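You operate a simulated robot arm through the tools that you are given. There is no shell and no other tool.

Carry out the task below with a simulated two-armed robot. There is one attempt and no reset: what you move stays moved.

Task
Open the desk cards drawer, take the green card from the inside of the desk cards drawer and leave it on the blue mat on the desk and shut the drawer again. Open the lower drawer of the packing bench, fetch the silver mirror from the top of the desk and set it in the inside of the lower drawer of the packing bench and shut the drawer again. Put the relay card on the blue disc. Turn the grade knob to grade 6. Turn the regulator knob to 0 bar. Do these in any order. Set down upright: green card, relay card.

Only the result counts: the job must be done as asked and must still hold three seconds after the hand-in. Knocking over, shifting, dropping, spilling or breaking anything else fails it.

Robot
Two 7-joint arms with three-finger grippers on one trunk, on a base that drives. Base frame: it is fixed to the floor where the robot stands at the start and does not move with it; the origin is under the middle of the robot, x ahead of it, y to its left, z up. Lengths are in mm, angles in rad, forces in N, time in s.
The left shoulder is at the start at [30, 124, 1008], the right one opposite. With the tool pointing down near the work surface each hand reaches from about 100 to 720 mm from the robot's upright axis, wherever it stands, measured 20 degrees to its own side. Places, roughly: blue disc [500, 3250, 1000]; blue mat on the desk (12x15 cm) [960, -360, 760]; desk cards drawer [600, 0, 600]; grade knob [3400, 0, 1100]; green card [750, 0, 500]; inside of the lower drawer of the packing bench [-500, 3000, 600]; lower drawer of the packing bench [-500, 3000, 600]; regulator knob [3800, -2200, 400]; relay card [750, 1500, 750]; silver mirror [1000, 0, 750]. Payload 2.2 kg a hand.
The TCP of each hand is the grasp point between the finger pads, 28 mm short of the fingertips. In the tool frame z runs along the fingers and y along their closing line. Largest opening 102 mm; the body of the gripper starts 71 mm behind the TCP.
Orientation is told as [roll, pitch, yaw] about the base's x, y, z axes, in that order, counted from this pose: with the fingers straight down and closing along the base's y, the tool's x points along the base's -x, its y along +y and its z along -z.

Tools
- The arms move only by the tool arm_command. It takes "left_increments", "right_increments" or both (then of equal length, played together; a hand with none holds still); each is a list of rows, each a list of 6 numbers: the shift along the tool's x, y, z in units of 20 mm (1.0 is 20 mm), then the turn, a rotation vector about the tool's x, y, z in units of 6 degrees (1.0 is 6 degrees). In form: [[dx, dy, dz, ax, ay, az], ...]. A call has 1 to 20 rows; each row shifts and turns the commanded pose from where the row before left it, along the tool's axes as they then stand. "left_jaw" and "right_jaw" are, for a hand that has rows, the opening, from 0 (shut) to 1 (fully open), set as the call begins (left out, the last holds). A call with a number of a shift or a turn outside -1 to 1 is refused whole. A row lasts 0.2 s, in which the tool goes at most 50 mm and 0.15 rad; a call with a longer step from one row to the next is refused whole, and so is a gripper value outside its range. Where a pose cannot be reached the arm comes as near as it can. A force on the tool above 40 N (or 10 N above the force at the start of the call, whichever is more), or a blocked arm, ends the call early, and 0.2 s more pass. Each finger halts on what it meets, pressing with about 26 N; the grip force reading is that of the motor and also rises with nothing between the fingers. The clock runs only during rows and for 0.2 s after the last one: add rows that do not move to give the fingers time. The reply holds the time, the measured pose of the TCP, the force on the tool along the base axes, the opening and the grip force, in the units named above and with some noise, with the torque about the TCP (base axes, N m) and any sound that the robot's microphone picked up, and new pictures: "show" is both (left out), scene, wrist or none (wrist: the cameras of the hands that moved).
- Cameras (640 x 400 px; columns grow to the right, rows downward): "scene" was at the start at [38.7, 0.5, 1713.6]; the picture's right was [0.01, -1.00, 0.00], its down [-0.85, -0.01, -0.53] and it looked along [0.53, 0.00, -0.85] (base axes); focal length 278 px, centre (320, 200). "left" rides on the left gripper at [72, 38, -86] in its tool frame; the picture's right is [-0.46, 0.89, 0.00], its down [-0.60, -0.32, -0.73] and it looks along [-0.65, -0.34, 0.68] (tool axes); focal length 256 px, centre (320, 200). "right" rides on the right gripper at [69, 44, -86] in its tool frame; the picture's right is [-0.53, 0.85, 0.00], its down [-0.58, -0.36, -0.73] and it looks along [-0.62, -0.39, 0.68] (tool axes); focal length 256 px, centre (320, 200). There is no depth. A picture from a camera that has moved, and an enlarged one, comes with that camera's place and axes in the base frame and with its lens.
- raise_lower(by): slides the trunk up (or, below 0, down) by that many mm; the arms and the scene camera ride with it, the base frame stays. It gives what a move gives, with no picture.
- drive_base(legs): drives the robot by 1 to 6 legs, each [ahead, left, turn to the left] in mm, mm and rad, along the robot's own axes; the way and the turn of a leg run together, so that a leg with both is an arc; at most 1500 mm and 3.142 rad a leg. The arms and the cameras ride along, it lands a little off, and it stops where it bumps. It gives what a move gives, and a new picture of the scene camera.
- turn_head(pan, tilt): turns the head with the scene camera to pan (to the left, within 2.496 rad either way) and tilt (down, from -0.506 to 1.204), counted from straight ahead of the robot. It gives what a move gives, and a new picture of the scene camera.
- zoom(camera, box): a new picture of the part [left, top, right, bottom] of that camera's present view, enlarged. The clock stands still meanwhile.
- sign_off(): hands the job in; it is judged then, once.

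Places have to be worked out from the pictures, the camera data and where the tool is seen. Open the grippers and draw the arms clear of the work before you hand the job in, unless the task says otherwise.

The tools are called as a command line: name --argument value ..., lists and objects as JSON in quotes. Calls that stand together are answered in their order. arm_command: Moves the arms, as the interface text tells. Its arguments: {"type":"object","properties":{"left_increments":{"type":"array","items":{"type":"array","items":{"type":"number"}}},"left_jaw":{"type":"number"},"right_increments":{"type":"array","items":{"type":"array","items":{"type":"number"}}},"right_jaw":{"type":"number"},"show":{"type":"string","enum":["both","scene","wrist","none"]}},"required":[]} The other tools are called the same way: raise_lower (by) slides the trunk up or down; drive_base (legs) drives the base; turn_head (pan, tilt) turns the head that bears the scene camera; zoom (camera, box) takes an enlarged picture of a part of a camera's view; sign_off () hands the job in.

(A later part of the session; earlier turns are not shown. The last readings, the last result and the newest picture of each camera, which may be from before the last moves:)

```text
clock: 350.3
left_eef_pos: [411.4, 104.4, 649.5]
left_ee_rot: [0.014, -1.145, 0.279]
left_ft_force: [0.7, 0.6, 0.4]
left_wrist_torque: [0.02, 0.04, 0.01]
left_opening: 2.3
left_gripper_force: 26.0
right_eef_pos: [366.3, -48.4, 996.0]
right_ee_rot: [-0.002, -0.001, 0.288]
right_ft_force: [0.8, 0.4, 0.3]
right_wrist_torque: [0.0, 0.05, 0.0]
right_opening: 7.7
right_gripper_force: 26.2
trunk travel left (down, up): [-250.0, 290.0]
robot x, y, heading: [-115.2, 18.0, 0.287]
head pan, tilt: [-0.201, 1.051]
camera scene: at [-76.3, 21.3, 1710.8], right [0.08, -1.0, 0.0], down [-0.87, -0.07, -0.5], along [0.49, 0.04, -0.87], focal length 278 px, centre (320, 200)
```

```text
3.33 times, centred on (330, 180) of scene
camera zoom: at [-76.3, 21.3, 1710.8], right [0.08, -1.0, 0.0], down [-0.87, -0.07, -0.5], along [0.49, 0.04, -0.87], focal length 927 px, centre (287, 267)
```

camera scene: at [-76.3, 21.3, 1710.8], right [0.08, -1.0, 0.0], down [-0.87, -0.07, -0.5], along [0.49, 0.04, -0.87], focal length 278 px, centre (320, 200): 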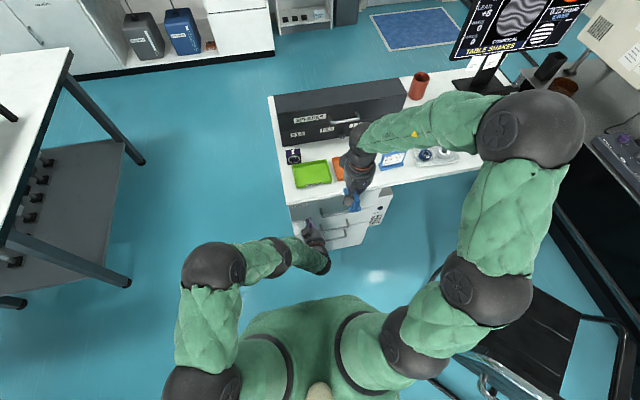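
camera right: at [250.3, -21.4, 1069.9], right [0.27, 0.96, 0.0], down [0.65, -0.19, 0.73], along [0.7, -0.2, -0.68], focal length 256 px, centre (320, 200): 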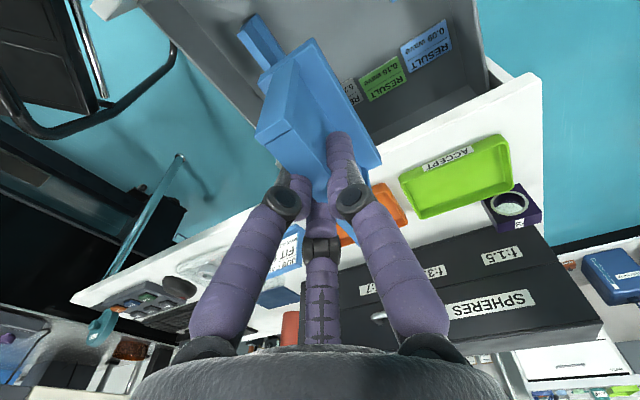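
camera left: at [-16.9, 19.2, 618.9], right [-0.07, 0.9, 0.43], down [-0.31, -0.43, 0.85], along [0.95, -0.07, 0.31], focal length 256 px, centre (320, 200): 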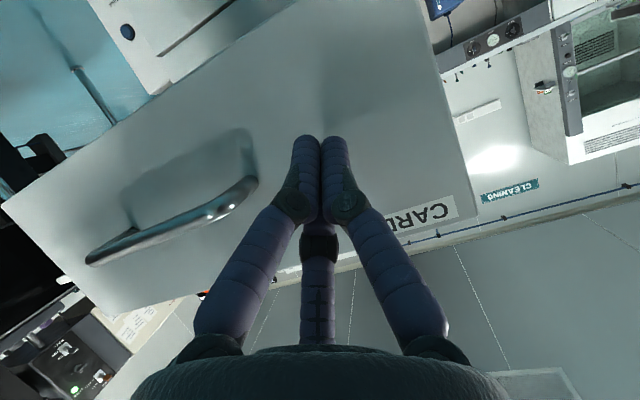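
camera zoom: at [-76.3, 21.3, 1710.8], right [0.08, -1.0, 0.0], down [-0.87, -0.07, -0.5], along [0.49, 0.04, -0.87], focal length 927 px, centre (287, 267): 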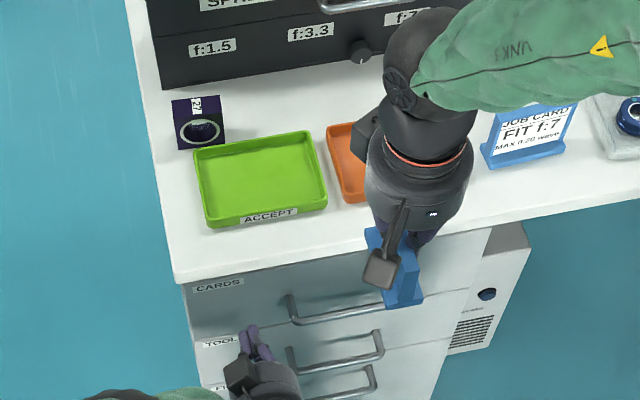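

Nearly shut. I push the remainder in small drives until the force rises.

drive_base --legs '[[25, 0, 0]]'

drive_base --legs '[[20, 0, 0]]'

zoom --camera "scene" --box '[260, 120, 400, 240]'

```text
clock: 351.1
left_eef_pos: [433.9, 112.5, 647.4]
left_ee_rot: [0.013, -1.145, 0.279]
left_ft_force: [0.5, 0.0, -0.4]
left_wrist_torque: [-0.01, 0.0, 0.0]
left_opening: 1.9
left_gripper_force: 25.8
right_eef_pos: [391.1, -40.9, 998.2]
right_ee_rot: [-0.001, 0.001, 0.288]
right_ft_force: [1.2, 0.7, -1.1]
right_wrist_torque: [-0.05, 0.04, 0.0]
right_opening: 8.0
right_gripper_force: 26.3
trunk travel left (down, up): [-250.0, 290.0]
robot x, y, heading: [-94.7, 31.7, 0.282]
head pan, tilt: [-0.201, 1.051]
camera scene: at [-52.6, 28.3, 1710.8], right [0.08, -1.0, 0.0], down [-0.87, -0.07, -0.5], along [0.49, 0.04, -0.87], focal length 278 px, centre (320, 200)
```

scene: 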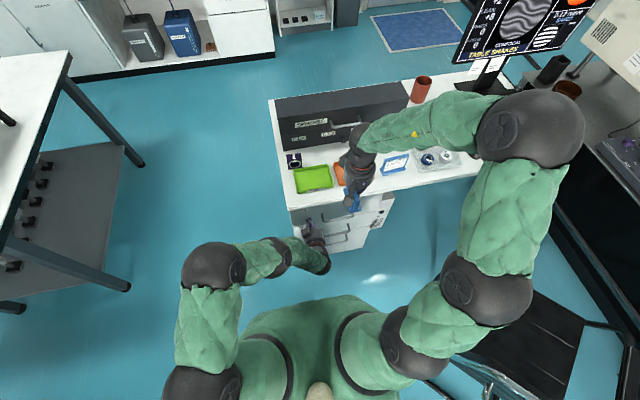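

```text
clock: 352.0
left_eef_pos: [442.2, 113.1, 641.5]
left_ee_rot: [0.03, -1.129, 0.256]
left_ft_force: [-1.6, 0.2, 1.5]
left_wrist_torque: [-0.01, -0.04, 0.01]
left_opening: 2.2
left_gripper_force: 26.6
right_eef_pos: [407.1, -35.0, 998.4]
right_ee_rot: [-0.002, -0.003, 0.288]
right_ft_force: [0.3, 0.0, -0.8]
right_wrist_torque: [-0.03, 0.02, 0.0]
right_opening: 8.1
right_gripper_force: 26.2
trunk travel left (down, up): [-250.0, 290.0]
robot x, y, heading: [-75.5, 29.5, 0.286]
head pan, tilt: [-0.201, 1.051]
stopped in leg 1: the force on the tool passed its limit at 90 N (the readings are from after the stop); the commanded pose is now the measured one
camera scene: at [-36.6, 33.0, 1710.9], right [0.08, -1.0, 0.0], down [-0.86, -0.07, -0.5], along [0.5, 0.04, -0.87], focal length 278 px, centre (320, 200)
```

scene: 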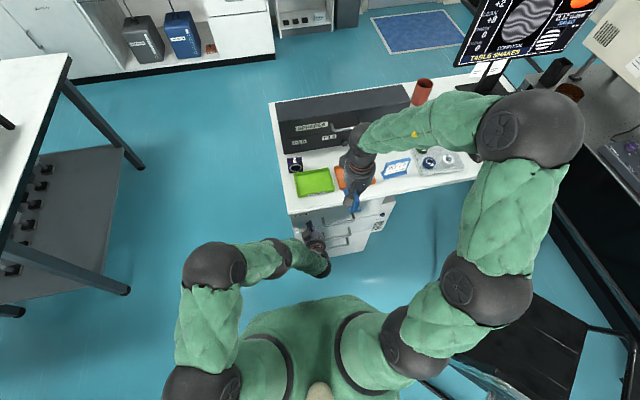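

```text
3.33 times, centred on (330, 180) of scene
camera zoom: at [-36.6, 33.0, 1710.9], right [0.08, -1.0, 0.0], down [-0.86, -0.07, -0.5], along [0.5, 0.04, -0.87], focal length 927 px, centre (287, 267)
```

zoom: 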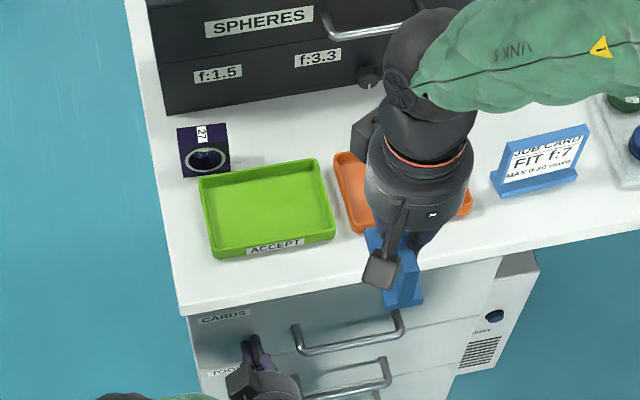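

The push ended at a hard stop and the bar is back at (471, -4) as when closed: the drawer is shut. I back off and restore the left hand.

drive_base --legs '[[-220, 0, 0]]'

arm_command --left_increments '[[-0.956, 0.213, -0.608, 0, 0, 0], [-0.956, 0.213, -0.608, 0, 0, 0], [-0.956, 0.213, -0.608, 0, 0, 0], [-0.956, 0.213, -0.608, 0, 0, 0], [-0.956, 0.213, -0.608, 0, 0, 0], [-0.956, 0.213, -0.608, 0, 0, 0], [-0.956, 0.213, -0.608, 0, 0, 0], [-0.956, 0.213, -0.608, 0, 0, 0], [-0.956, 0.213, -0.608, 0, 0, 0], [-0.956, 0.213, -0.608, 0, 0, 0], [-0.956, 0.213, -0.608, 0, 0, 0], [-0.956, 0.213, -0.608, 0, 0, 0], [-0.956, 0.213, -0.608, 0, 0, 0], [-0.956, 0.213, -0.608, 0, 0, 0], [-0.956, 0.213, -0.608, 0, 0, 0]]' --show "none"

arm_command --left_increments '[[0, 0.8, 0, 0, 1, 0], [0, 0.8, 0, 0, 1, 0], [0, 0.8, 0, 0, 1, 0], [0, 0.8, 0, 0, 1, 0], [0, 0.8, 0, 0, 1, 0], [0, 0.8, 0, 0, 1, 0], [0, 0.8, 0, 0, 1, 0], [0, 0.8, 0, 0, 1, 0], [0, 0.8, 0, 0, 1, 0], [0, 0, 0, 0, 1, 0], [0, 0, 0, 0, 0.8, 0]]' --left_jaw 0.8 --show "scene"

zoom --camera "scene" --box '[240, 100, 420, 240]'

```text
clock: 353.7
left_eef_pos: [227.2, 51.7, 643.4]
left_ee_rot: [0.029, -1.13, 0.256]
left_ft_force: [0.6, -0.5, -0.1]
left_wrist_torque: [0.01, 0.02, 0.0]
left_opening: 2.3
left_gripper_force: 25.5
right_eef_pos: [192.5, -99.2, 998.1]
right_ee_rot: [-0.002, -0.002, 0.288]
right_ft_force: [-1.2, 0.5, -0.9]
right_wrist_torque: [0.01, -0.03, 0.02]
right_opening: 8.2
right_gripper_force: 26.1
trunk travel left (down, up): [-250.0, 290.0]
robot x, y, heading: [-286.6, -26.7, 0.288]
head pan, tilt: [-0.201, 1.051]
camera scene: at [-252.7, -30.2, 1711.0], right [0.08, -1.0, 0.0], down [-0.86, -0.07, -0.5], along [0.5, 0.04, -0.87], focal length 278 px, centre (320, 200)
```

scene: 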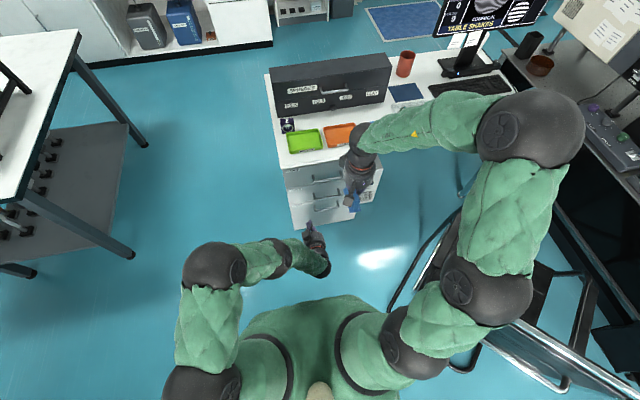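

```text
clock: 356.9
left_eef_pos: [168.4, 97.6, 981.7]
left_ee_rot: [0.03, -1.13, 0.253]
left_ft_force: [-0.1, 0.8, 0.3]
left_wrist_torque: [0.01, 0.03, 0.02]
left_opening: 2.2
left_gripper_force: 26.1
right_eef_pos: [192.3, -97.5, 998.8]
right_ee_rot: [-0.001, -0.002, 0.288]
right_ft_force: [-0.5, -0.2, -0.1]
right_wrist_torque: [-0.03, 0.0, -0.03]
right_opening: 7.8
right_gripper_force: 25.9
trunk travel left (down, up): [-250.0, 290.0]
robot x, y, heading: [-288.3, -26.4, 0.282]
head pan, tilt: [-0.201, 1.051]
```

```text
clock: 359.3
left_eef_pos: [130.0, 235.8, 981.0]
left_ee_rot: [0.009, 0.003, 0.282]
left_ft_force: [-0.1, -0.2, 0.2]
left_wrist_torque: [0.02, -0.01, 0.02]
left_opening: 81.6
left_gripper_force: 0.1
right_eef_pos: [192.5, -98.0, 996.9]
right_ee_rot: [-0.002, -0.002, 0.289]
right_ft_force: [0.6, -0.1, -0.8]
right_wrist_torque: [0.01, -0.05, 0.0]
right_opening: 7.9
right_gripper_force: 26.3
trunk travel left (down, up): [-250.0, 290.0]
robot x, y, heading: [-287.2, -26.6, 0.286]
head pan, tilt: [-0.201, 1.051]
camera scene: at [-250.7, -29.4, 1710.9], right [0.08, -1.0, 0.0], down [-0.86, -0.07, -0.5], along [0.49, 0.04, -0.87], focal length 278 px, centre (320, 200)
```

scene: 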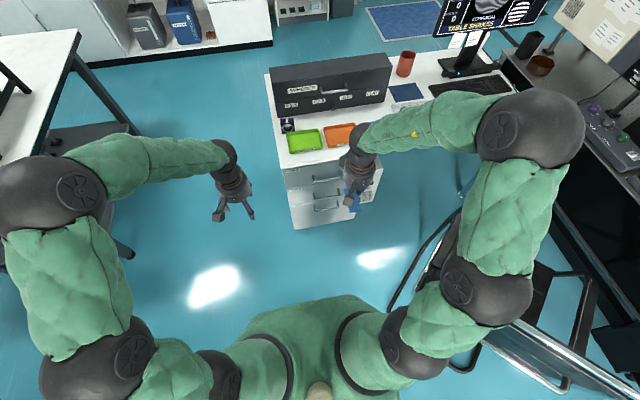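

```text
2.86 times, centred on (330, 170) of scene
camera zoom: at [-250.7, -29.4, 1710.9], right [0.08, -1.0, 0.0], down [-0.86, -0.07, -0.5], along [0.49, 0.04, -0.87], focal length 794 px, centre (291, 286)
```

zoom: 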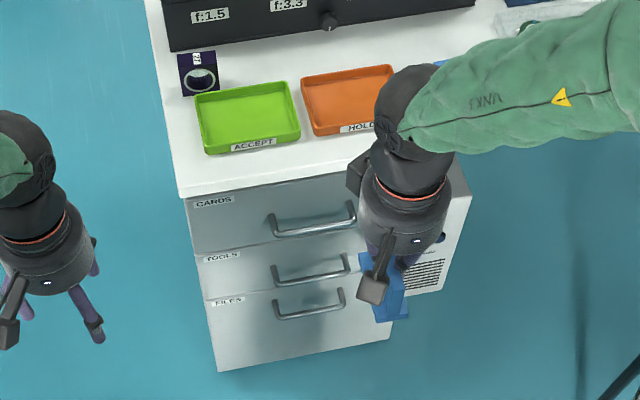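

Drawer shut flush, card held. I drive around the desk's left side again to the open floor behind it and turn to face it.

drive_base --legs '[[238, 322, 0], [375, 213, 0], [1036, -23, 0], [522, -883, 0], [85, -880, 0], [0, 0, 3.141]]'

```text
clock: 385.5
left_eef_pos: [1740.9, -902.1, 981.0]
left_ee_rot: [0.012, 0.001, -2.927]
left_ft_force: [-0.7, 0.7, 1.1]
left_wrist_torque: [0.0, -0.04, 0.0]
left_opening: 81.5
left_gripper_force: 0.0
right_eef_pos: [1699.5, -565.6, 996.7]
right_ee_rot: [-0.001, -0.001, -2.919]
right_ft_force: [0.1, 0.6, -0.1]
right_wrist_torque: [0.01, -0.03, 0.01]
right_opening: 8.2
right_gripper_force: 26.2
trunk travel left (down, up): [-250.0, 290.0]
robot x, y, heading: [2175.3, -670.4, -2.922]
head pan, tilt: [-0.201, 1.051]
camera scene: at [2136.9, -662.3, 1710.9], right [-0.02, 1.0, 0.0], down [0.87, 0.02, -0.5], along [-0.5, -0.01, -0.87], focal length 278 px, centre (320, 200)
```

scene: 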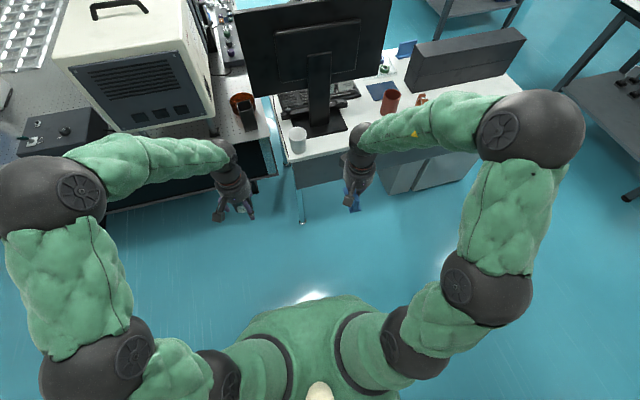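

I turn to square up, tuck the left hand up and back to keep clear of the monitor, and approach the desk's back side.

drive_base --legs '[[0, 0, 0.065], [0, -740, 0]]'

arm_command --left_increments '[[0.6, 0, -1, 0, 0, 0], [0.6, 0, -1, 0, 0, 0], [0.6, 0, -1, 0, 0, 0], [0.6, 0, -1, 0, 0, 0], [0.6, 0, -1, 0, 0, 0], [0.6, 0, -1, 0, 0, 0]]' --show "none"

turn_head --pan 0.0 --tilt 0.9

zoom --camera "scene" --box '[160, 60, 420, 240]'

```text
clock: 390.0
left_eef_pos: [1545.4, -214.2, 981.6]
left_ee_rot: [0.012, 0.002, -2.857]
left_ft_force: [0.5, 0.7, -0.1]
left_wrist_torque: [-0.01, 0.0, 0.0]
left_opening: 81.6
left_gripper_force: 0.1
right_eef_pos: [1480.4, 119.8, 997.6]
right_ee_rot: [-0.002, -0.002, -2.849]
right_ft_force: [-0.1, -0.1, -0.8]
right_wrist_torque: [-0.03, 0.0, 0.02]
right_opening: 8.2
right_gripper_force: 25.7
trunk travel left (down, up): [-250.0, 290.0]
robot x, y, heading: [1960.7, 51.7, -2.849]
head pan, tilt: [-0.201, 1.051]
camera scene: at [1924.7, 53.4, 1710.9], right [-0.09, 1.0, 0.0], down [0.86, 0.08, -0.5], along [-0.49, -0.04, -0.87], focal length 278 px, centre (320, 200)
```

scene: 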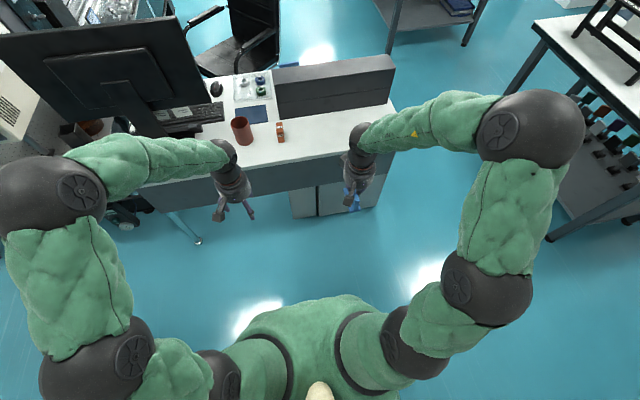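

```text
clock: 391.4
left_eef_pos: [1617.2, -191.8, 1100.7]
left_ee_rot: [0.014, 0.0, -2.858]
left_ft_force: [1.0, 0.0, -0.4]
left_wrist_torque: [-0.01, 0.06, 0.01]
left_opening: 81.6
left_gripper_force: 0.1
right_eef_pos: [1482.4, 119.0, 997.4]
right_ee_rot: [-0.001, -0.002, -2.849]
right_ft_force: [0.2, 0.1, -0.4]
right_wrist_torque: [-0.02, 0.02, -0.01]
right_opening: 8.0
right_gripper_force: 25.8
trunk travel left (down, up): [-250.0, 290.0]
robot x, y, heading: [1964.0, 50.8, -2.856]
head pan, tilt: [-0.201, 1.051]
```

```text
clock: 392.1
left_eef_pos: [1615.7, -192.0, 1100.2]
left_ee_rot: [0.012, 0.002, -2.858]
left_ft_force: [-0.3, -0.3, -0.2]
left_wrist_torque: [0.03, 0.01, -0.04]
left_opening: 81.6
left_gripper_force: 0.0
right_eef_pos: [1480.9, 117.9, 997.7]
right_ee_rot: [0.0, -0.001, -2.849]
right_ft_force: [0.3, -0.4, -0.3]
right_wrist_torque: [0.02, 0.0, 0.01]
right_opening: 8.1
right_gripper_force: 26.3
trunk travel left (down, up): [-250.0, 290.0]
robot x, y, heading: [1960.2, 49.2, -2.849]
head pan, tilt: [0.0, 0.901]
camera scene: at [1918.9, 37.2, 1721.5], right [-0.28, 0.96, 0.0], down [0.75, 0.22, -0.62], along [-0.59, -0.18, -0.78], focal length 278 px, centre (320, 200)
```

scene: 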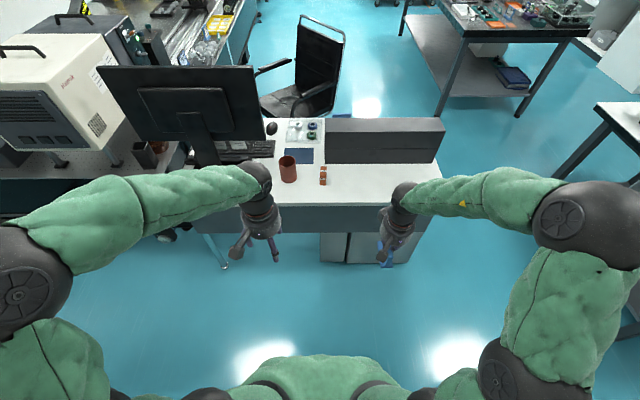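

```text
2.22 times, centred on (290, 150) of scene
camera zoom: at [1918.9, 37.2, 1721.5], right [-0.28, 0.96, 0.0], down [0.75, 0.22, -0.62], along [-0.59, -0.18, -0.78], focal length 618 px, centre (387, 311)
```

zoom: 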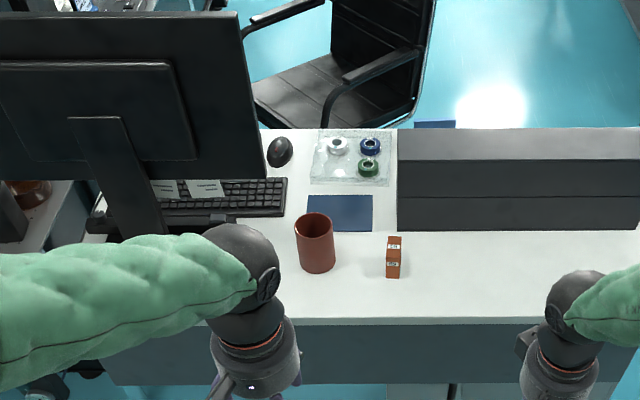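

The mat is at (953, -363). I drive forward 400 mm (and 50 mm left) toward the desk's back edge, keeping the hands high.

drive_base --legs '[[0, 55, 0], [400, 0, 0]]'

turn_head --pan 0.0 --tilt 1.0

zoom --camera "scene" --box '[220, 80, 420, 240]'

```text
clock: 395.2
left_eef_pos: [1249.9, -357.4, 1100.4]
left_ee_rot: [0.011, -0.001, -2.857]
left_ft_force: [0.0, 0.3, 0.0]
left_wrist_torque: [0.04, 0.0, 0.02]
left_opening: 81.7
left_gripper_force: 0.0
right_eef_pos: [1115.5, -45.2, 998.0]
right_ee_rot: [-0.002, 0.0, -2.852]
right_ft_force: [0.1, 0.1, -0.3]
right_wrist_torque: [0.0, -0.03, -0.02]
right_opening: 8.2
right_gripper_force: 26.0
trunk travel left (down, up): [-250.0, 290.0]
robot x, y, heading: [1593.4, -114.4, -2.856]
head pan, tilt: [0.0, 0.901]
camera scene: at [1551.9, -128.4, 1721.5], right [-0.28, 0.96, 0.0], down [0.75, 0.22, -0.62], along [-0.6, -0.18, -0.78], focal length 278 px, centre (320, 200)
```

scene: 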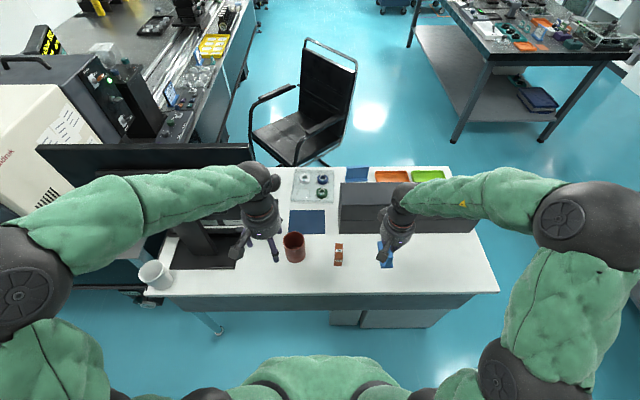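

```text
clock: 395.9
left_eef_pos: [1249.2, -355.6, 1098.5]
left_ee_rot: [0.012, 0.001, -2.859]
left_ft_force: [0.6, -0.2, 0.0]
left_wrist_torque: [0.02, 0.03, -0.01]
left_opening: 81.7
left_gripper_force: 0.0
right_eef_pos: [1115.5, -46.9, 997.2]
right_ee_rot: [-0.002, -0.002, -2.851]
right_ft_force: [-0.1, 0.3, 0.0]
right_wrist_torque: [0.0, 0.03, -0.03]
right_opening: 8.0
right_gripper_force: 25.9
trunk travel left (down, up): [-250.0, 290.0]
robot x, y, heading: [1592.6, -116.4, -2.853]
head pan, tilt: [0.0, 1.0]
camera scene: at [1559.0, -126.3, 1714.4], right [-0.28, 0.96, 0.0], down [0.81, 0.24, -0.54], along [-0.52, -0.15, -0.84], focal length 278 px, centre (320, 200)
```

scene: 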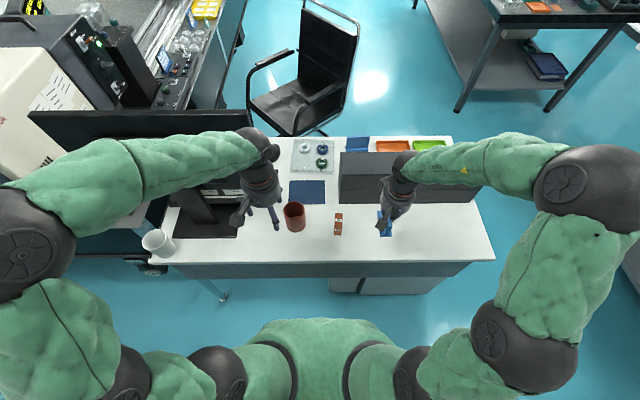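

```text
2.50 times, centred on (320, 160) of scene
camera zoom: at [1559.0, -126.3, 1714.4], right [-0.28, 0.96, 0.0], down [0.81, 0.24, -0.54], along [-0.52, -0.15, -0.84], focal length 695 px, centre (320, 300)
```

zoom: 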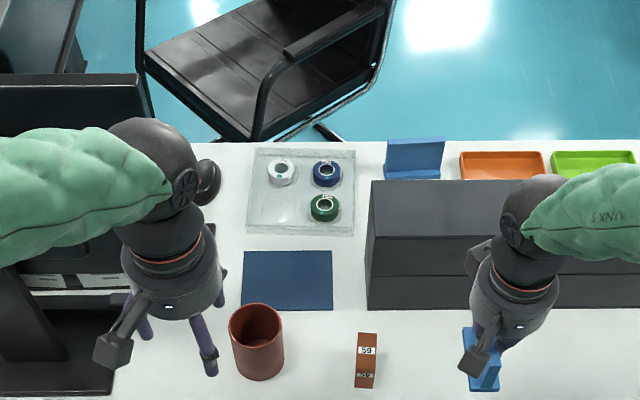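

The mat centre comes out at (947, -363). Before moving the card over, I tuck the left hand further back, left and up, then go 40 mm closer.

arm_command --left_increments '[[0.6, 0.45, -0.4, 0, 0, 0], [0.6, 0.45, -0.4, 0, 0, 0], [0.6, 0.45, -0.4, 0, 0, 0], [0.6, 0.45, -0.4, 0, 0, 0], [0.6, 0.45, -0.4, 0, 0, 0], [0.6, 0.45, -0.4, 0, 0, 0], [0.6, 0.45, -0.4, 0, 0, 0], [0.6, 0.45, -0.4, 0, 0, 0]]' --show "none"

drive_base --legs '[[40, 0, 0]]'

```text
clock: 397.6
left_eef_pos: [1362.1, -398.6, 1163.2]
left_ee_rot: [0.012, 0.0, -2.86]
left_ft_force: [-0.6, -0.3, -0.7]
left_wrist_torque: [0.01, 0.02, 0.0]
left_opening: 81.9
left_gripper_force: 0.1
right_eef_pos: [1115.3, -46.4, 997.4]
right_ee_rot: [-0.001, -0.001, -2.852]
right_ft_force: [0.2, -0.1, -0.3]
right_wrist_torque: [0.0, -0.02, -0.02]
right_opening: 7.8
right_gripper_force: 26.4
trunk travel left (down, up): [-250.0, 290.0]
robot x, y, heading: [1596.1, -116.1, -2.855]
head pan, tilt: [0.0, 1.0]
```

```text
clock: 398.5
left_eef_pos: [1321.0, -410.9, 1163.4]
left_ee_rot: [0.013, 0.003, -2.857]
left_ft_force: [-1.0, 0.1, -0.6]
left_wrist_torque: [-0.01, -0.05, -0.03]
left_opening: 81.6
left_gripper_force: 0.0
right_eef_pos: [1075.7, -58.2, 996.8]
right_ee_rot: [-0.002, -0.001, -2.849]
right_ft_force: [-0.7, -0.2, -0.5]
right_wrist_torque: [0.02, -0.06, 0.01]
right_opening: 7.9
right_gripper_force: 26.1
trunk travel left (down, up): [-250.0, 290.0]
robot x, y, heading: [1558.9, -128.4, -2.854]
head pan, tilt: [0.0, 1.0]
camera scene: at [1517.7, -138.6, 1714.3], right [-0.28, 0.96, 0.0], down [0.81, 0.24, -0.54], along [-0.52, -0.15, -0.84], focal length 278 px, centre (320, 200)
```

scene: 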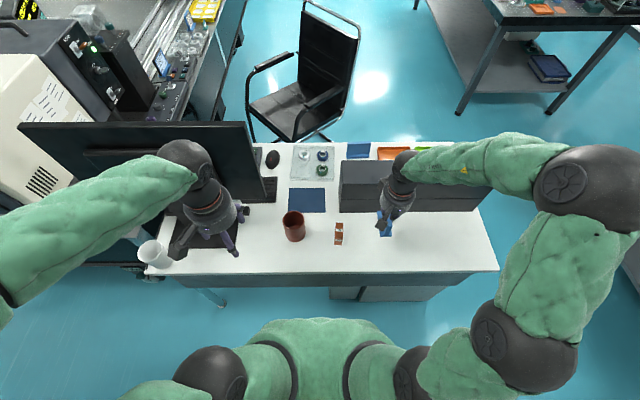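

I swing the card left at this height (clear of the box), then forward over the mat.

arm_command --right_increments '[[0, 0.985, 0, 0, 0, 0], [0, 0.985, 0, 0, 0, 0], [0, 0.985, 0, 0, 0, 0], [0, 0.985, 0, 0, 0, 0], [0, 0.985, 0, 0, 0, 0], [0, 0.985, 0, 0, 0, 0], [0, 0.985, 0, 0, 0, 0], [0, 0.985, 0, 0, 0, 0], [0, 0.985, 0, 0, 0, 0], [0, 0.985, 0, 0, 0, 0], [0, 0.985, 0, 0, 0, 0], [0, 0.985, 0, 0, 0, 0], [0, 0.985, 0, 0, 0, 0]]' --show "scene"

arm_command --right_increments '[[-0.93, 0, 0, 0, 0, 0], [-0.93, 0, 0, 0, 0, 0], [-0.93, 0, 0, 0, 0, 0], [-0.93, 0, 0, 0, 0, 0], [-0.93, 0, 0, 0, 0, 0], [-0.93, 0, 0, 0, 0, 0], [-0.93, 0, 0, 0, 0, 0], [-0.93, 0, 0, 0, 0, 0], [-0.93, 0, 0, 0, 0, 0], [-0.93, 0, 0, 0, 0, 0], [-0.93, 0, 0, 0, 0, 0]]' --show "both"

zoom --camera "scene" --box '[240, 120, 400, 250]'

```text
clock: 401.3
left_eef_pos: [1324.3, -409.9, 1163.7]
left_ee_rot: [0.011, 0.003, -2.857]
left_ft_force: [0.1, -0.3, 0.2]
left_wrist_torque: [0.02, 0.0, 0.01]
left_opening: 81.5
left_gripper_force: 0.1
right_eef_pos: [1153.0, -302.0, 998.3]
right_ee_rot: [-0.002, -0.001, -2.852]
right_ft_force: [-0.3, -0.5, -0.2]
right_wrist_torque: [0.02, 0.04, -0.04]
right_opening: 7.8
right_gripper_force: 26.0
trunk travel left (down, up): [-250.0, 290.0]
robot x, y, heading: [1558.9, -129.3, -2.855]
head pan, tilt: [0.0, 1.0]
camera scene: at [1520.9, -138.5, 1714.4], right [-0.28, 0.96, 0.0], down [0.81, 0.24, -0.54], along [-0.52, -0.15, -0.84], focal length 278 px, centre (320, 200)
```

scene: 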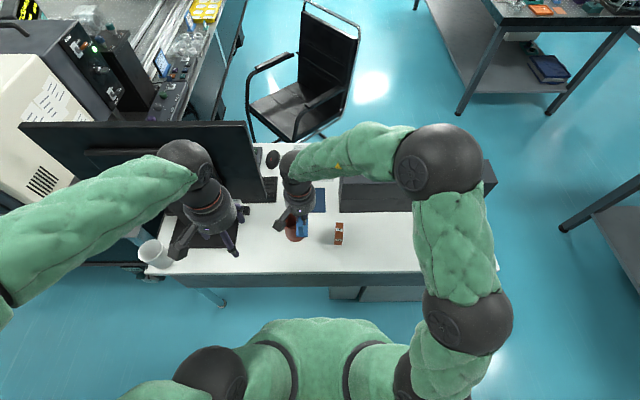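

```text
clock: 403.7
left_eef_pos: [1322.6, -410.3, 1163.3]
left_ee_rot: [0.012, 0.002, -2.857]
left_ft_force: [-0.3, -0.2, 0.2]
left_wrist_torque: [0.02, 0.0, -0.03]
left_opening: 81.4
left_gripper_force: 0.1
right_eef_pos: [955.2, -360.6, 998.0]
right_ee_rot: [-0.002, 0.0, -2.852]
right_ft_force: [0.2, -0.5, 0.1]
right_wrist_torque: [-0.01, -0.03, 0.02]
right_opening: 8.2
right_gripper_force: 26.1
trunk travel left (down, up): [-250.0, 290.0]
robot x, y, heading: [1558.3, -126.6, -2.857]
head pan, tilt: [0.0, 1.0]
camera scene: at [1520.1, -138.1, 1714.3], right [-0.28, 0.96, 0.0], down [0.81, 0.24, -0.54], along [-0.52, -0.15, -0.84], focal length 278 px, centre (320, 200)
camera right: at [1032.8, -383.4, 1084.5], right [-0.27, -0.96, 0.0], down [-0.66, 0.18, 0.73], along [-0.7, 0.2, -0.68], focal length 256 px, centre (320, 200)
```

scene: 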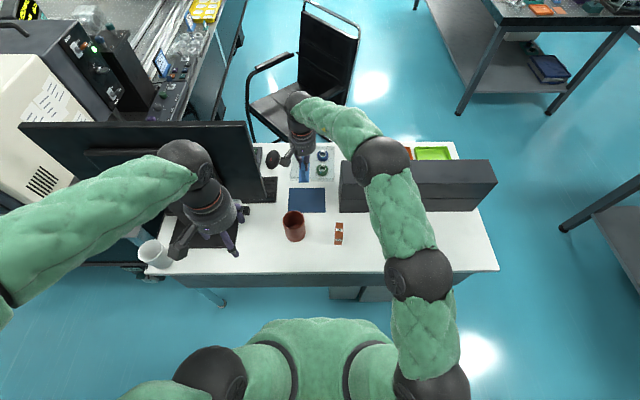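
right: 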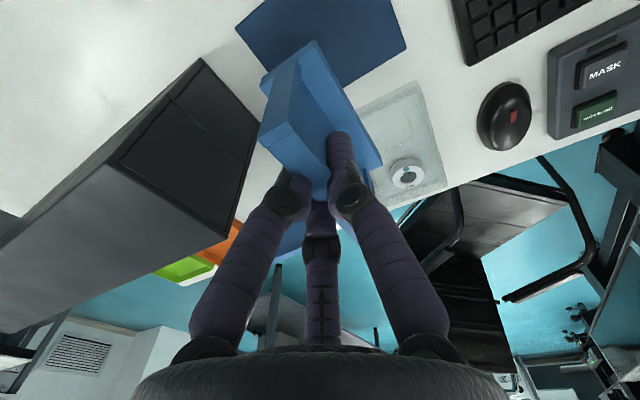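

```text
3.08 times, centred on (320, 185) of scene
camera zoom: at [1520.1, -138.1, 1714.3], right [-0.28, 0.96, 0.0], down [0.81, 0.24, -0.54], along [-0.52, -0.15, -0.84], focal length 856 px, centre (320, 246)
```

zoom: 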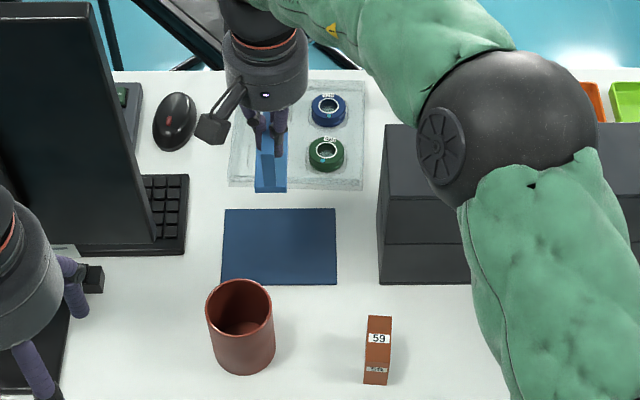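

Card and mat are aligned within ~3 mm. I descend 80 mm first and check the elbow's clearance over the box.

arm_command --right_increments '[[0.15, 0, 0.8, 0, 0, 0], [0, 0, 0.8, 0, 0, 0], [0, 0, 0.8, 0, 0, 0], [0, 0, 0.8, 0, 0, 0], [0, 0, 0.8, 0, 0, 0]]' --show "both"

zoom --camera "left" --box '[0, 0, 640, 400]'

```text
clock: 404.9
left_eef_pos: [1324.3, -410.2, 1163.2]
left_ee_rot: [0.012, 0.001, -2.86]
left_ft_force: [0.2, -1.6, 0.0]
left_wrist_torque: [-0.02, -0.03, -0.02]
left_opening: 81.8
left_gripper_force: 0.0
right_eef_pos: [957.1, -358.9, 917.3]
right_ee_rot: [0.0, -0.004, -2.851]
right_ft_force: [-0.1, -0.2, -0.2]
right_wrist_torque: [0.0, -0.01, 0.02]
right_opening: 8.1
right_gripper_force: 26.5
trunk travel left (down, up): [-250.0, 290.0]
robot x, y, heading: [1557.1, -124.3, -2.859]
head pan, tilt: [0.0, 1.0]
camera scene: at [1520.2, -138.0, 1714.3], right [-0.28, 0.96, 0.0], down [0.81, 0.24, -0.54], along [-0.52, -0.15, -0.84], focal length 278 px, centre (320, 200)
camera right: at [1035.2, -383.3, 1003.7], right [-0.27, -0.96, 0.0], down [-0.66, 0.18, 0.73], along [-0.7, 0.2, -0.68], focal length 256 px, centre (320, 200)
```

scene: 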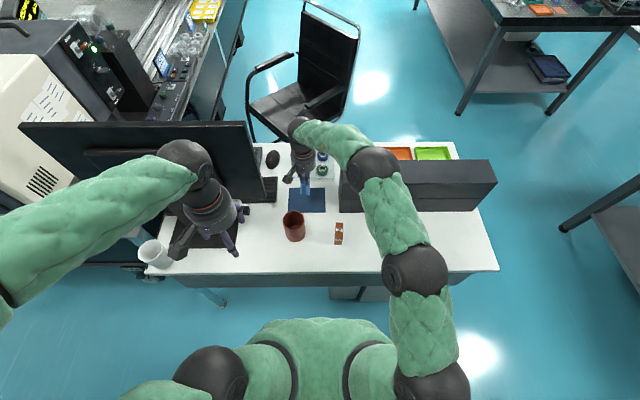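
right: 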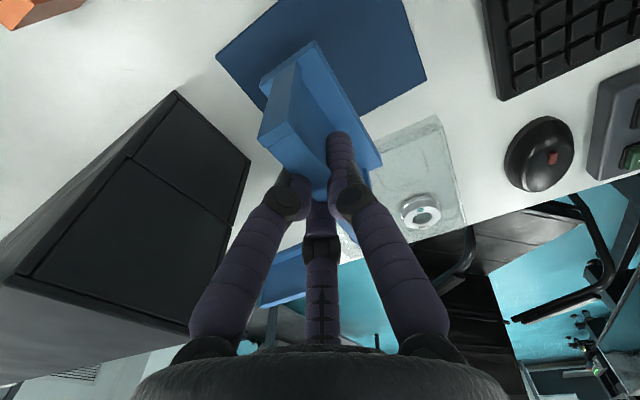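

```text
1.00 times, centred on (320, 200) of left (not enlarged: the box is as wide or as high as the picture)
camera zoom: at [1403.1, -425.0, 1250.5], right [-0.2, -0.98, 0.01], down [-0.67, 0.14, 0.73], along [-0.71, 0.14, -0.69], focal length 256 px, centre (320, 200)
```

zoom: 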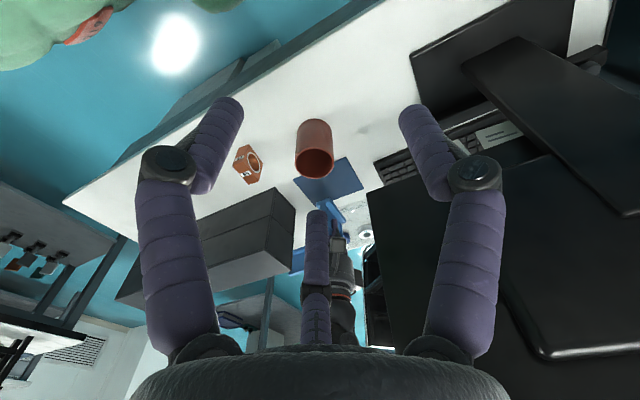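

The elbow stays high (~z 1120) over the box (top ≈ 940). I descend another 80 mm.

arm_command --right_increments '[[0, 0, 0.8, 0, 0, 0], [0, 0, 0.8, 0, 0, 0], [0, 0, 0.8, 0, 0, 0], [0, 0, 0.8, 0, 0, 0], [0, 0, 0.5, 0, 0, 0]]' --show "both"

zoom --camera "scene" --box '[250, 120, 410, 250]'

```text
clock: 406.1
left_eef_pos: [1322.9, -409.4, 1162.7]
left_ee_rot: [0.011, 0.003, -2.858]
left_ft_force: [0.7, 0.0, -0.3]
left_wrist_torque: [0.0, -0.04, -0.02]
left_opening: 81.2
left_gripper_force: 0.1
right_eef_pos: [957.6, -360.7, 844.3]
right_ee_rot: [-0.001, 0.0, -2.85]
right_ft_force: [0.2, -0.2, -0.8]
right_wrist_torque: [0.01, -0.01, 0.0]
right_opening: 8.0
right_gripper_force: 25.8
trunk travel left (down, up): [-250.0, 290.0]
robot x, y, heading: [1561.1, -129.2, -2.851]
head pan, tilt: [0.0, 1.0]
camera scene: at [1520.4, -138.0, 1714.3], right [-0.28, 0.96, 0.0], down [0.81, 0.24, -0.54], along [-0.52, -0.15, -0.84], focal length 278 px, centre (320, 200)
camera right: at [1036.9, -382.6, 929.5], right [-0.27, -0.96, 0.0], down [-0.66, 0.18, 0.73], along [-0.7, 0.2, -0.68], focal length 256 px, centre (320, 200)
```

scene: 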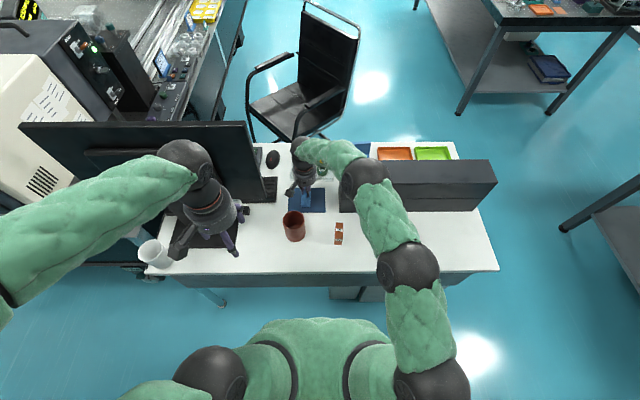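
right: 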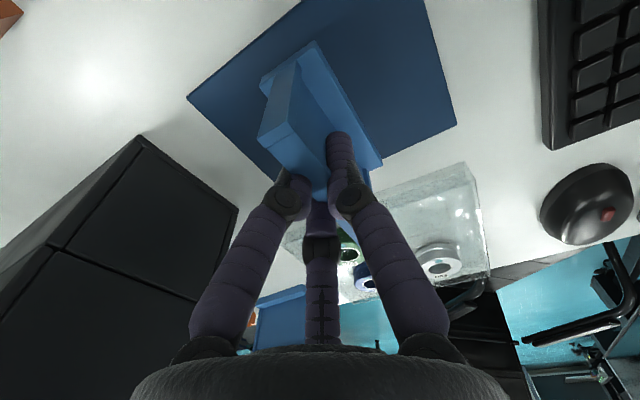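

```text
3.08 times, centred on (330, 185) of scene
camera zoom: at [1520.4, -138.0, 1714.3], right [-0.28, 0.96, 0.0], down [0.81, 0.24, -0.54], along [-0.52, -0.15, -0.84], focal length 856 px, centre (289, 246)
```

zoom: 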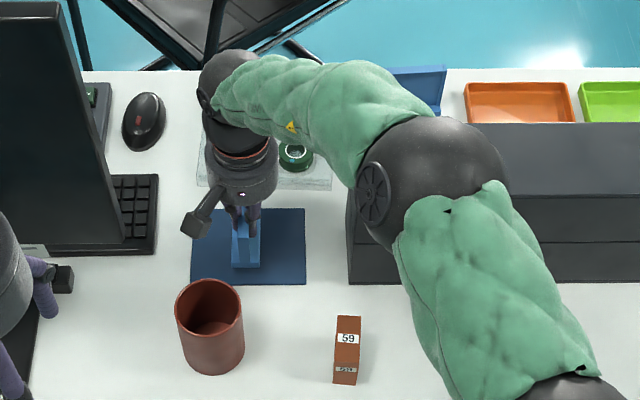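

Well centred on the mat. I descend the last ~28 mm gently.

arm_command --right_increments '[[0, 0, 0.5, 0, 0, 0], [0, 0, 0.4, 0, 0, 0]]' --show "none"

arm_command --right_increments '[[0, 0, 0.2, 0, 0, 0]]' --show "none"

arm_command --right_increments '[[0, 0, 0.15, 0, 0, 0]]' --show "none"

```text
clock: 406.7
left_eef_pos: [1323.7, -410.0, 1163.8]
left_ee_rot: [0.013, 0.003, -2.859]
left_ft_force: [0.9, -0.5, 0.8]
left_wrist_torque: [-0.02, -0.01, -0.01]
left_opening: 81.4
left_gripper_force: 0.1
right_eef_pos: [957.3, -358.7, 825.6]
right_ee_rot: [-0.002, -0.002, -2.851]
right_ft_force: [-0.4, -0.3, 0.2]
right_wrist_torque: [0.02, -0.03, 0.03]
right_opening: 8.0
right_gripper_force: 26.6
trunk travel left (down, up): [-250.0, 290.0]
robot x, y, heading: [1560.1, -125.0, -2.855]
head pan, tilt: [0.0, 1.0]
```

```text
clock: 407.1
left_eef_pos: [1326.1, -407.7, 1164.0]
left_ee_rot: [0.01, -0.001, -2.859]
left_ft_force: [0.2, 0.7, 0.7]
left_wrist_torque: [-0.01, 0.0, 0.0]
left_opening: 81.7
left_gripper_force: 0.1
right_eef_pos: [958.0, -360.1, 826.0]
right_ee_rot: [-0.001, -0.005, -2.854]
right_ft_force: [8.7, 5.7, 22.1]
right_wrist_torque: [0.13, -0.58, 0.04]
right_opening: 7.8
right_gripper_force: 25.6
trunk travel left (down, up): [-250.0, 290.0]
robot x, y, heading: [1558.8, -128.3, -2.857]
head pan, tilt: [0.0, 1.0]
```

```text
clock: 407.5
left_eef_pos: [1327.7, -408.1, 1164.6]
left_ee_rot: [0.01, -0.002, -2.857]
left_ft_force: [-0.1, -0.7, 0.1]
left_wrist_torque: [0.0, -0.03, 0.03]
left_opening: 81.6
left_gripper_force: 0.0
right_eef_pos: [958.1, -360.4, 825.1]
right_ee_rot: [-0.001, -0.009, -2.851]
right_ft_force: [8.3, 5.0, 34.6]
right_wrist_torque: [-0.04, -0.37, 0.07]
right_opening: 8.1
right_gripper_force: 26.4
trunk travel left (down, up): [-250.0, 290.0]
robot x, y, heading: [1560.2, -127.1, -2.854]
head pan, tilt: [0.0, 1.0]
```

Contact at TCP z≈826 with a clean vertical force. I check the picture, ease up and open.

arm_command --right_increments '[[0, 0, -0.25, 0, 0, 0]]' --show "both"

zoom --camera "scene" --box '[280, 170, 340, 220]'

```text
clock: 407.9
left_eef_pos: [1324.7, -408.3, 1163.2]
left_ee_rot: [0.013, 0.0, -2.859]
left_ft_force: [-0.3, -0.6, -0.1]
left_wrist_torque: [0.0, 0.02, 0.01]
left_opening: 81.4
left_gripper_force: 0.0
right_eef_pos: [956.8, -359.1, 825.5]
right_ee_rot: [-0.001, -0.005, -2.851]
right_ft_force: [-0.7, -0.8, 20.0]
right_wrist_torque: [-0.34, 0.61, -0.01]
right_opening: 7.9
right_gripper_force: 26.5
trunk travel left (down, up): [-250.0, 290.0]
robot x, y, heading: [1557.6, -130.0, -2.853]
head pan, tilt: [0.0, 1.0]
camera scene: at [1522.7, -137.3, 1714.3], right [-0.28, 0.96, 0.0], down [0.81, 0.24, -0.54], along [-0.52, -0.15, -0.84], focal length 278 px, centre (320, 200)
camera right: at [1036.2, -382.4, 910.3], right [-0.27, -0.96, 0.0], down [-0.65, 0.18, 0.73], along [-0.71, 0.2, -0.68], focal length 256 px, centre (320, 200)
```

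scene: 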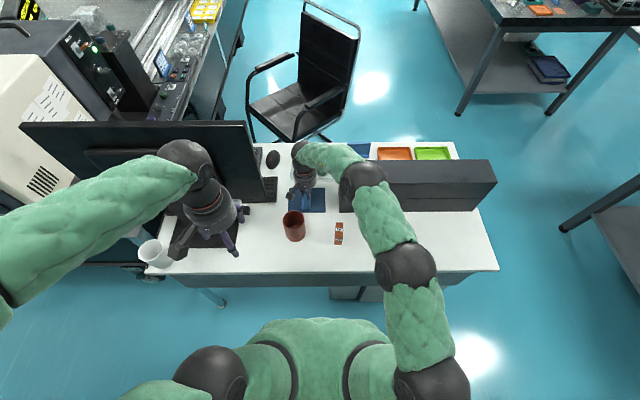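
right: 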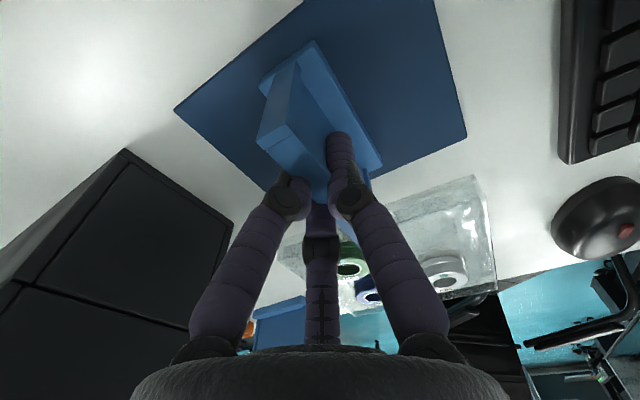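

```text
8.00 times, centred on (310, 195) of scene
camera zoom: at [1522.7, -137.3, 1714.3], right [-0.28, 0.96, 0.0], down [0.81, 0.24, -0.54], along [-0.52, -0.15, -0.84], focal length 2225 px, centre (400, 240)
```

zoom: 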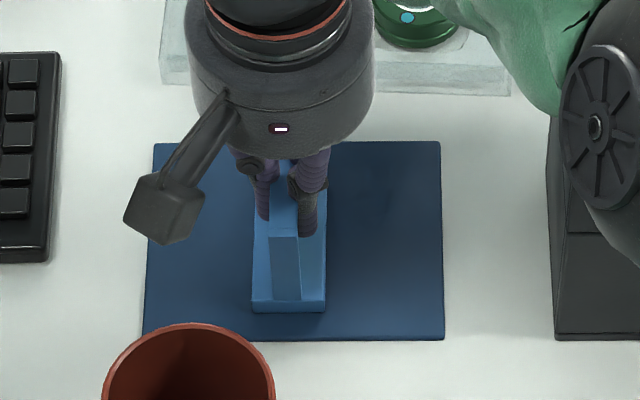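

The card stands centred on the mat. I ease a touch more and open the fingers.

arm_command --right_increments '[[0, 0, -0.15, 0, 0, 0]]' --show "none"

arm_command --right_increments '[[0, 0, 0, 0, 0, 0], [0, 0, 0, 0, 0, 0], [0, 0, 0, 0, 0, 0]]' --right_jaw 0.5 --show "wrist"

zoom --camera "scene" --box '[280, 170, 340, 220]'

```text
clock: 408.3
left_eef_pos: [1324.7, -410.1, 1163.5]
left_ee_rot: [0.012, 0.002, -2.859]
left_ft_force: [0.4, -0.4, -0.7]
left_wrist_torque: [0.05, 0.02, -0.04]
left_opening: 81.6
left_gripper_force: 0.1
right_eef_pos: [957.4, -358.7, 824.6]
right_ee_rot: [-0.002, -0.002, -2.849]
right_ft_force: [-5.5, -2.2, 7.8]
right_wrist_torque: [-0.27, 0.56, 0.0]
right_opening: 7.9
right_gripper_force: 26.3
trunk travel left (down, up): [-250.0, 290.0]
robot x, y, heading: [1557.1, -128.8, -2.853]
head pan, tilt: [0.0, 1.0]
```

```text
clock: 409.1
left_eef_pos: [1323.3, -409.9, 1162.9]
left_ee_rot: [0.011, 0.001, -2.858]
left_ft_force: [0.6, -0.3, 0.7]
left_wrist_torque: [0.01, -0.02, 0.0]
left_opening: 81.6
left_gripper_force: 0.1
right_eef_pos: [957.1, -359.8, 826.8]
right_ee_rot: [-0.003, 0.001, -2.851]
right_ft_force: [-0.2, 0.5, -0.3]
right_wrist_torque: [0.02, -0.04, 0.0]
right_opening: 51.0
right_gripper_force: 0.0
trunk travel left (down, up): [-250.0, 290.0]
robot x, y, heading: [1559.2, -125.2, -2.851]
head pan, tilt: [0.0, 1.0]
camera right: at [1036.0, -382.5, 911.6], right [-0.27, -0.96, 0.0], down [-0.66, 0.18, 0.73], along [-0.7, 0.2, -0.68], focal length 256 px, centre (320, 200)
```

right: 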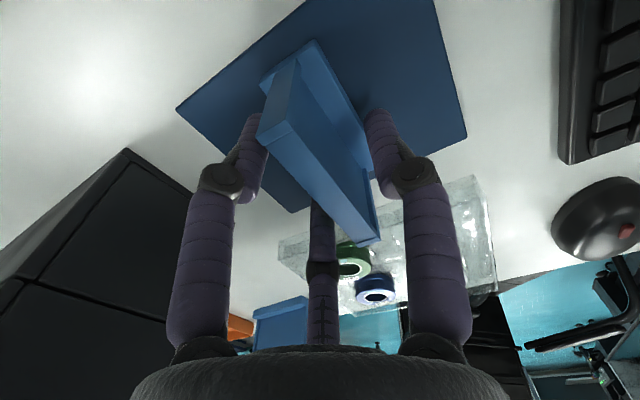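

```text
8.00 times, centred on (310, 195) of scene
camera zoom: at [1520.8, -137.7, 1714.3], right [-0.28, 0.96, 0.0], down [0.81, 0.24, -0.54], along [-0.52, -0.15, -0.84], focal length 2225 px, centre (400, 240)
```

zoom: 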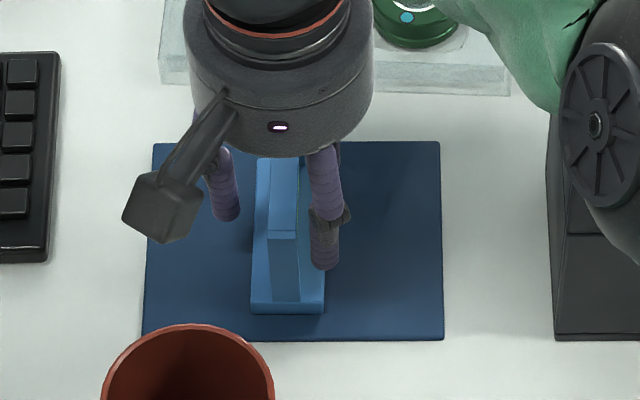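

The card stands on its own. I lift the hand straight up, then draw it back toward me along the way it came.

arm_command --right_increments '[[0, 0, -0.4, 0, 0, 0], [0, 0, -0.8, 0, 0, 0], [0, 0, -0.8, 0, 0, 0], [0, 0, -0.8, 0, 0, 0], [0, 0, -0.8, 0, 0, 0], [0, 0, -0.8, 0, 0, 0], [0, 0, -0.8, 0, 0, 0], [0, 0, -0.8, 0, 0, 0], [0, 0, -0.8, 0, 0, 0], [0, 0, -0.8, 0, 0, 0], [0, 0, -0.8, 0, 0, 0], [0, 0, -0.8, 0, 0, 0]]' --show "none"

arm_command --right_increments '[[0.93, 0, 0, 0, 0, 0], [0.93, 0, 0, 0, 0, 0], [0.93, 0, 0, 0, 0, 0], [0.93, 0, 0, 0, 0, 0], [0.93, 0, 0, 0, 0, 0], [0.93, 0, 0, 0, 0, 0], [0.93, 0, 0, 0, 0, 0], [0.93, 0, 0, 0, 0, 0], [0.93, 0, 0, 0, 0, 0], [0.93, 0, 0, 0, 0, 0], [0.93, 0, 0, 0, 0, 0]]' --show "scene"

zoom --camera "scene" --box '[250, 130, 370, 230]'

```text
clock: 411.7
left_eef_pos: [1323.9, -410.6, 1163.9]
left_ee_rot: [0.012, 0.002, -2.859]
left_ft_force: [0.6, 0.0, 0.3]
left_wrist_torque: [-0.06, 0.01, -0.01]
left_opening: 81.7
left_gripper_force: 0.1
right_eef_pos: [956.1, -360.4, 1011.0]
right_ee_rot: [-0.004, -0.002, -2.849]
right_ft_force: [0.7, 0.7, -0.2]
right_wrist_torque: [0.02, 0.0, -0.03]
right_opening: 51.1
right_gripper_force: 0.1
trunk travel left (down, up): [-250.0, 290.0]
robot x, y, heading: [1560.0, -124.3, -2.854]
head pan, tilt: [0.0, 1.0]
```

```text
clock: 414.1
left_eef_pos: [1324.0, -409.8, 1162.4]
left_ee_rot: [0.013, 0.002, -2.858]
left_ft_force: [0.2, 0.4, -0.1]
left_wrist_torque: [0.01, 0.0, 0.02]
left_opening: 81.5
left_gripper_force: 0.0
right_eef_pos: [1154.1, -300.8, 1010.3]
right_ee_rot: [-0.002, -0.003, -2.851]
right_ft_force: [0.8, 0.2, -0.3]
right_wrist_torque: [0.0, -0.01, 0.02]
right_opening: 51.2
right_gripper_force: 0.0
trunk travel left (down, up): [-250.0, 290.0]
robot x, y, heading: [1556.9, -127.9, -2.852]
head pan, tilt: [0.0, 1.0]
camera scene: at [1521.3, -137.6, 1714.4], right [-0.28, 0.96, 0.0], down [0.81, 0.24, -0.54], along [-0.52, -0.15, -0.84], focal length 278 px, centre (320, 200)
```

scene: 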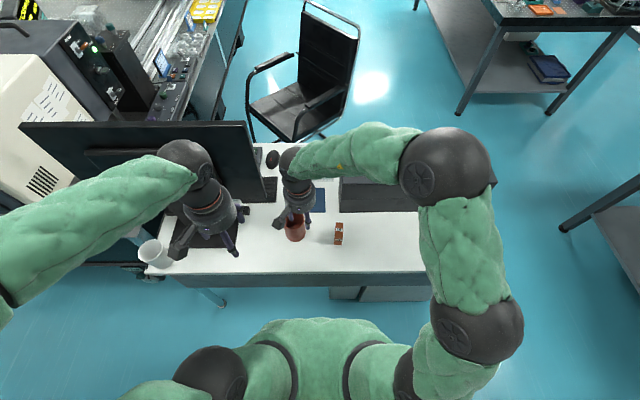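

```text
4.00 times, centred on (310, 180) of scene
camera zoom: at [1521.3, -137.6, 1714.4], right [-0.28, 0.96, 0.0], down [0.81, 0.24, -0.54], along [-0.52, -0.15, -0.84], focal length 1112 px, centre (360, 280)
```

zoom: 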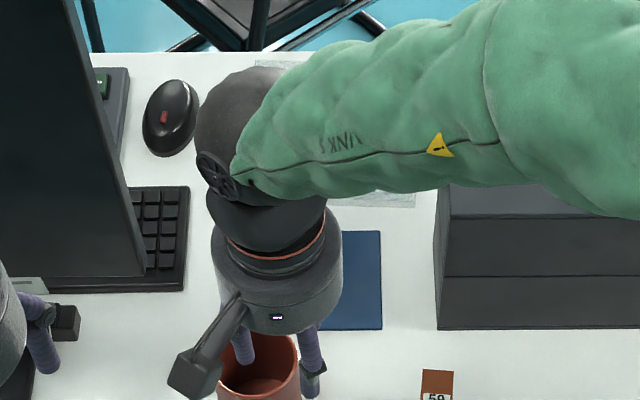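

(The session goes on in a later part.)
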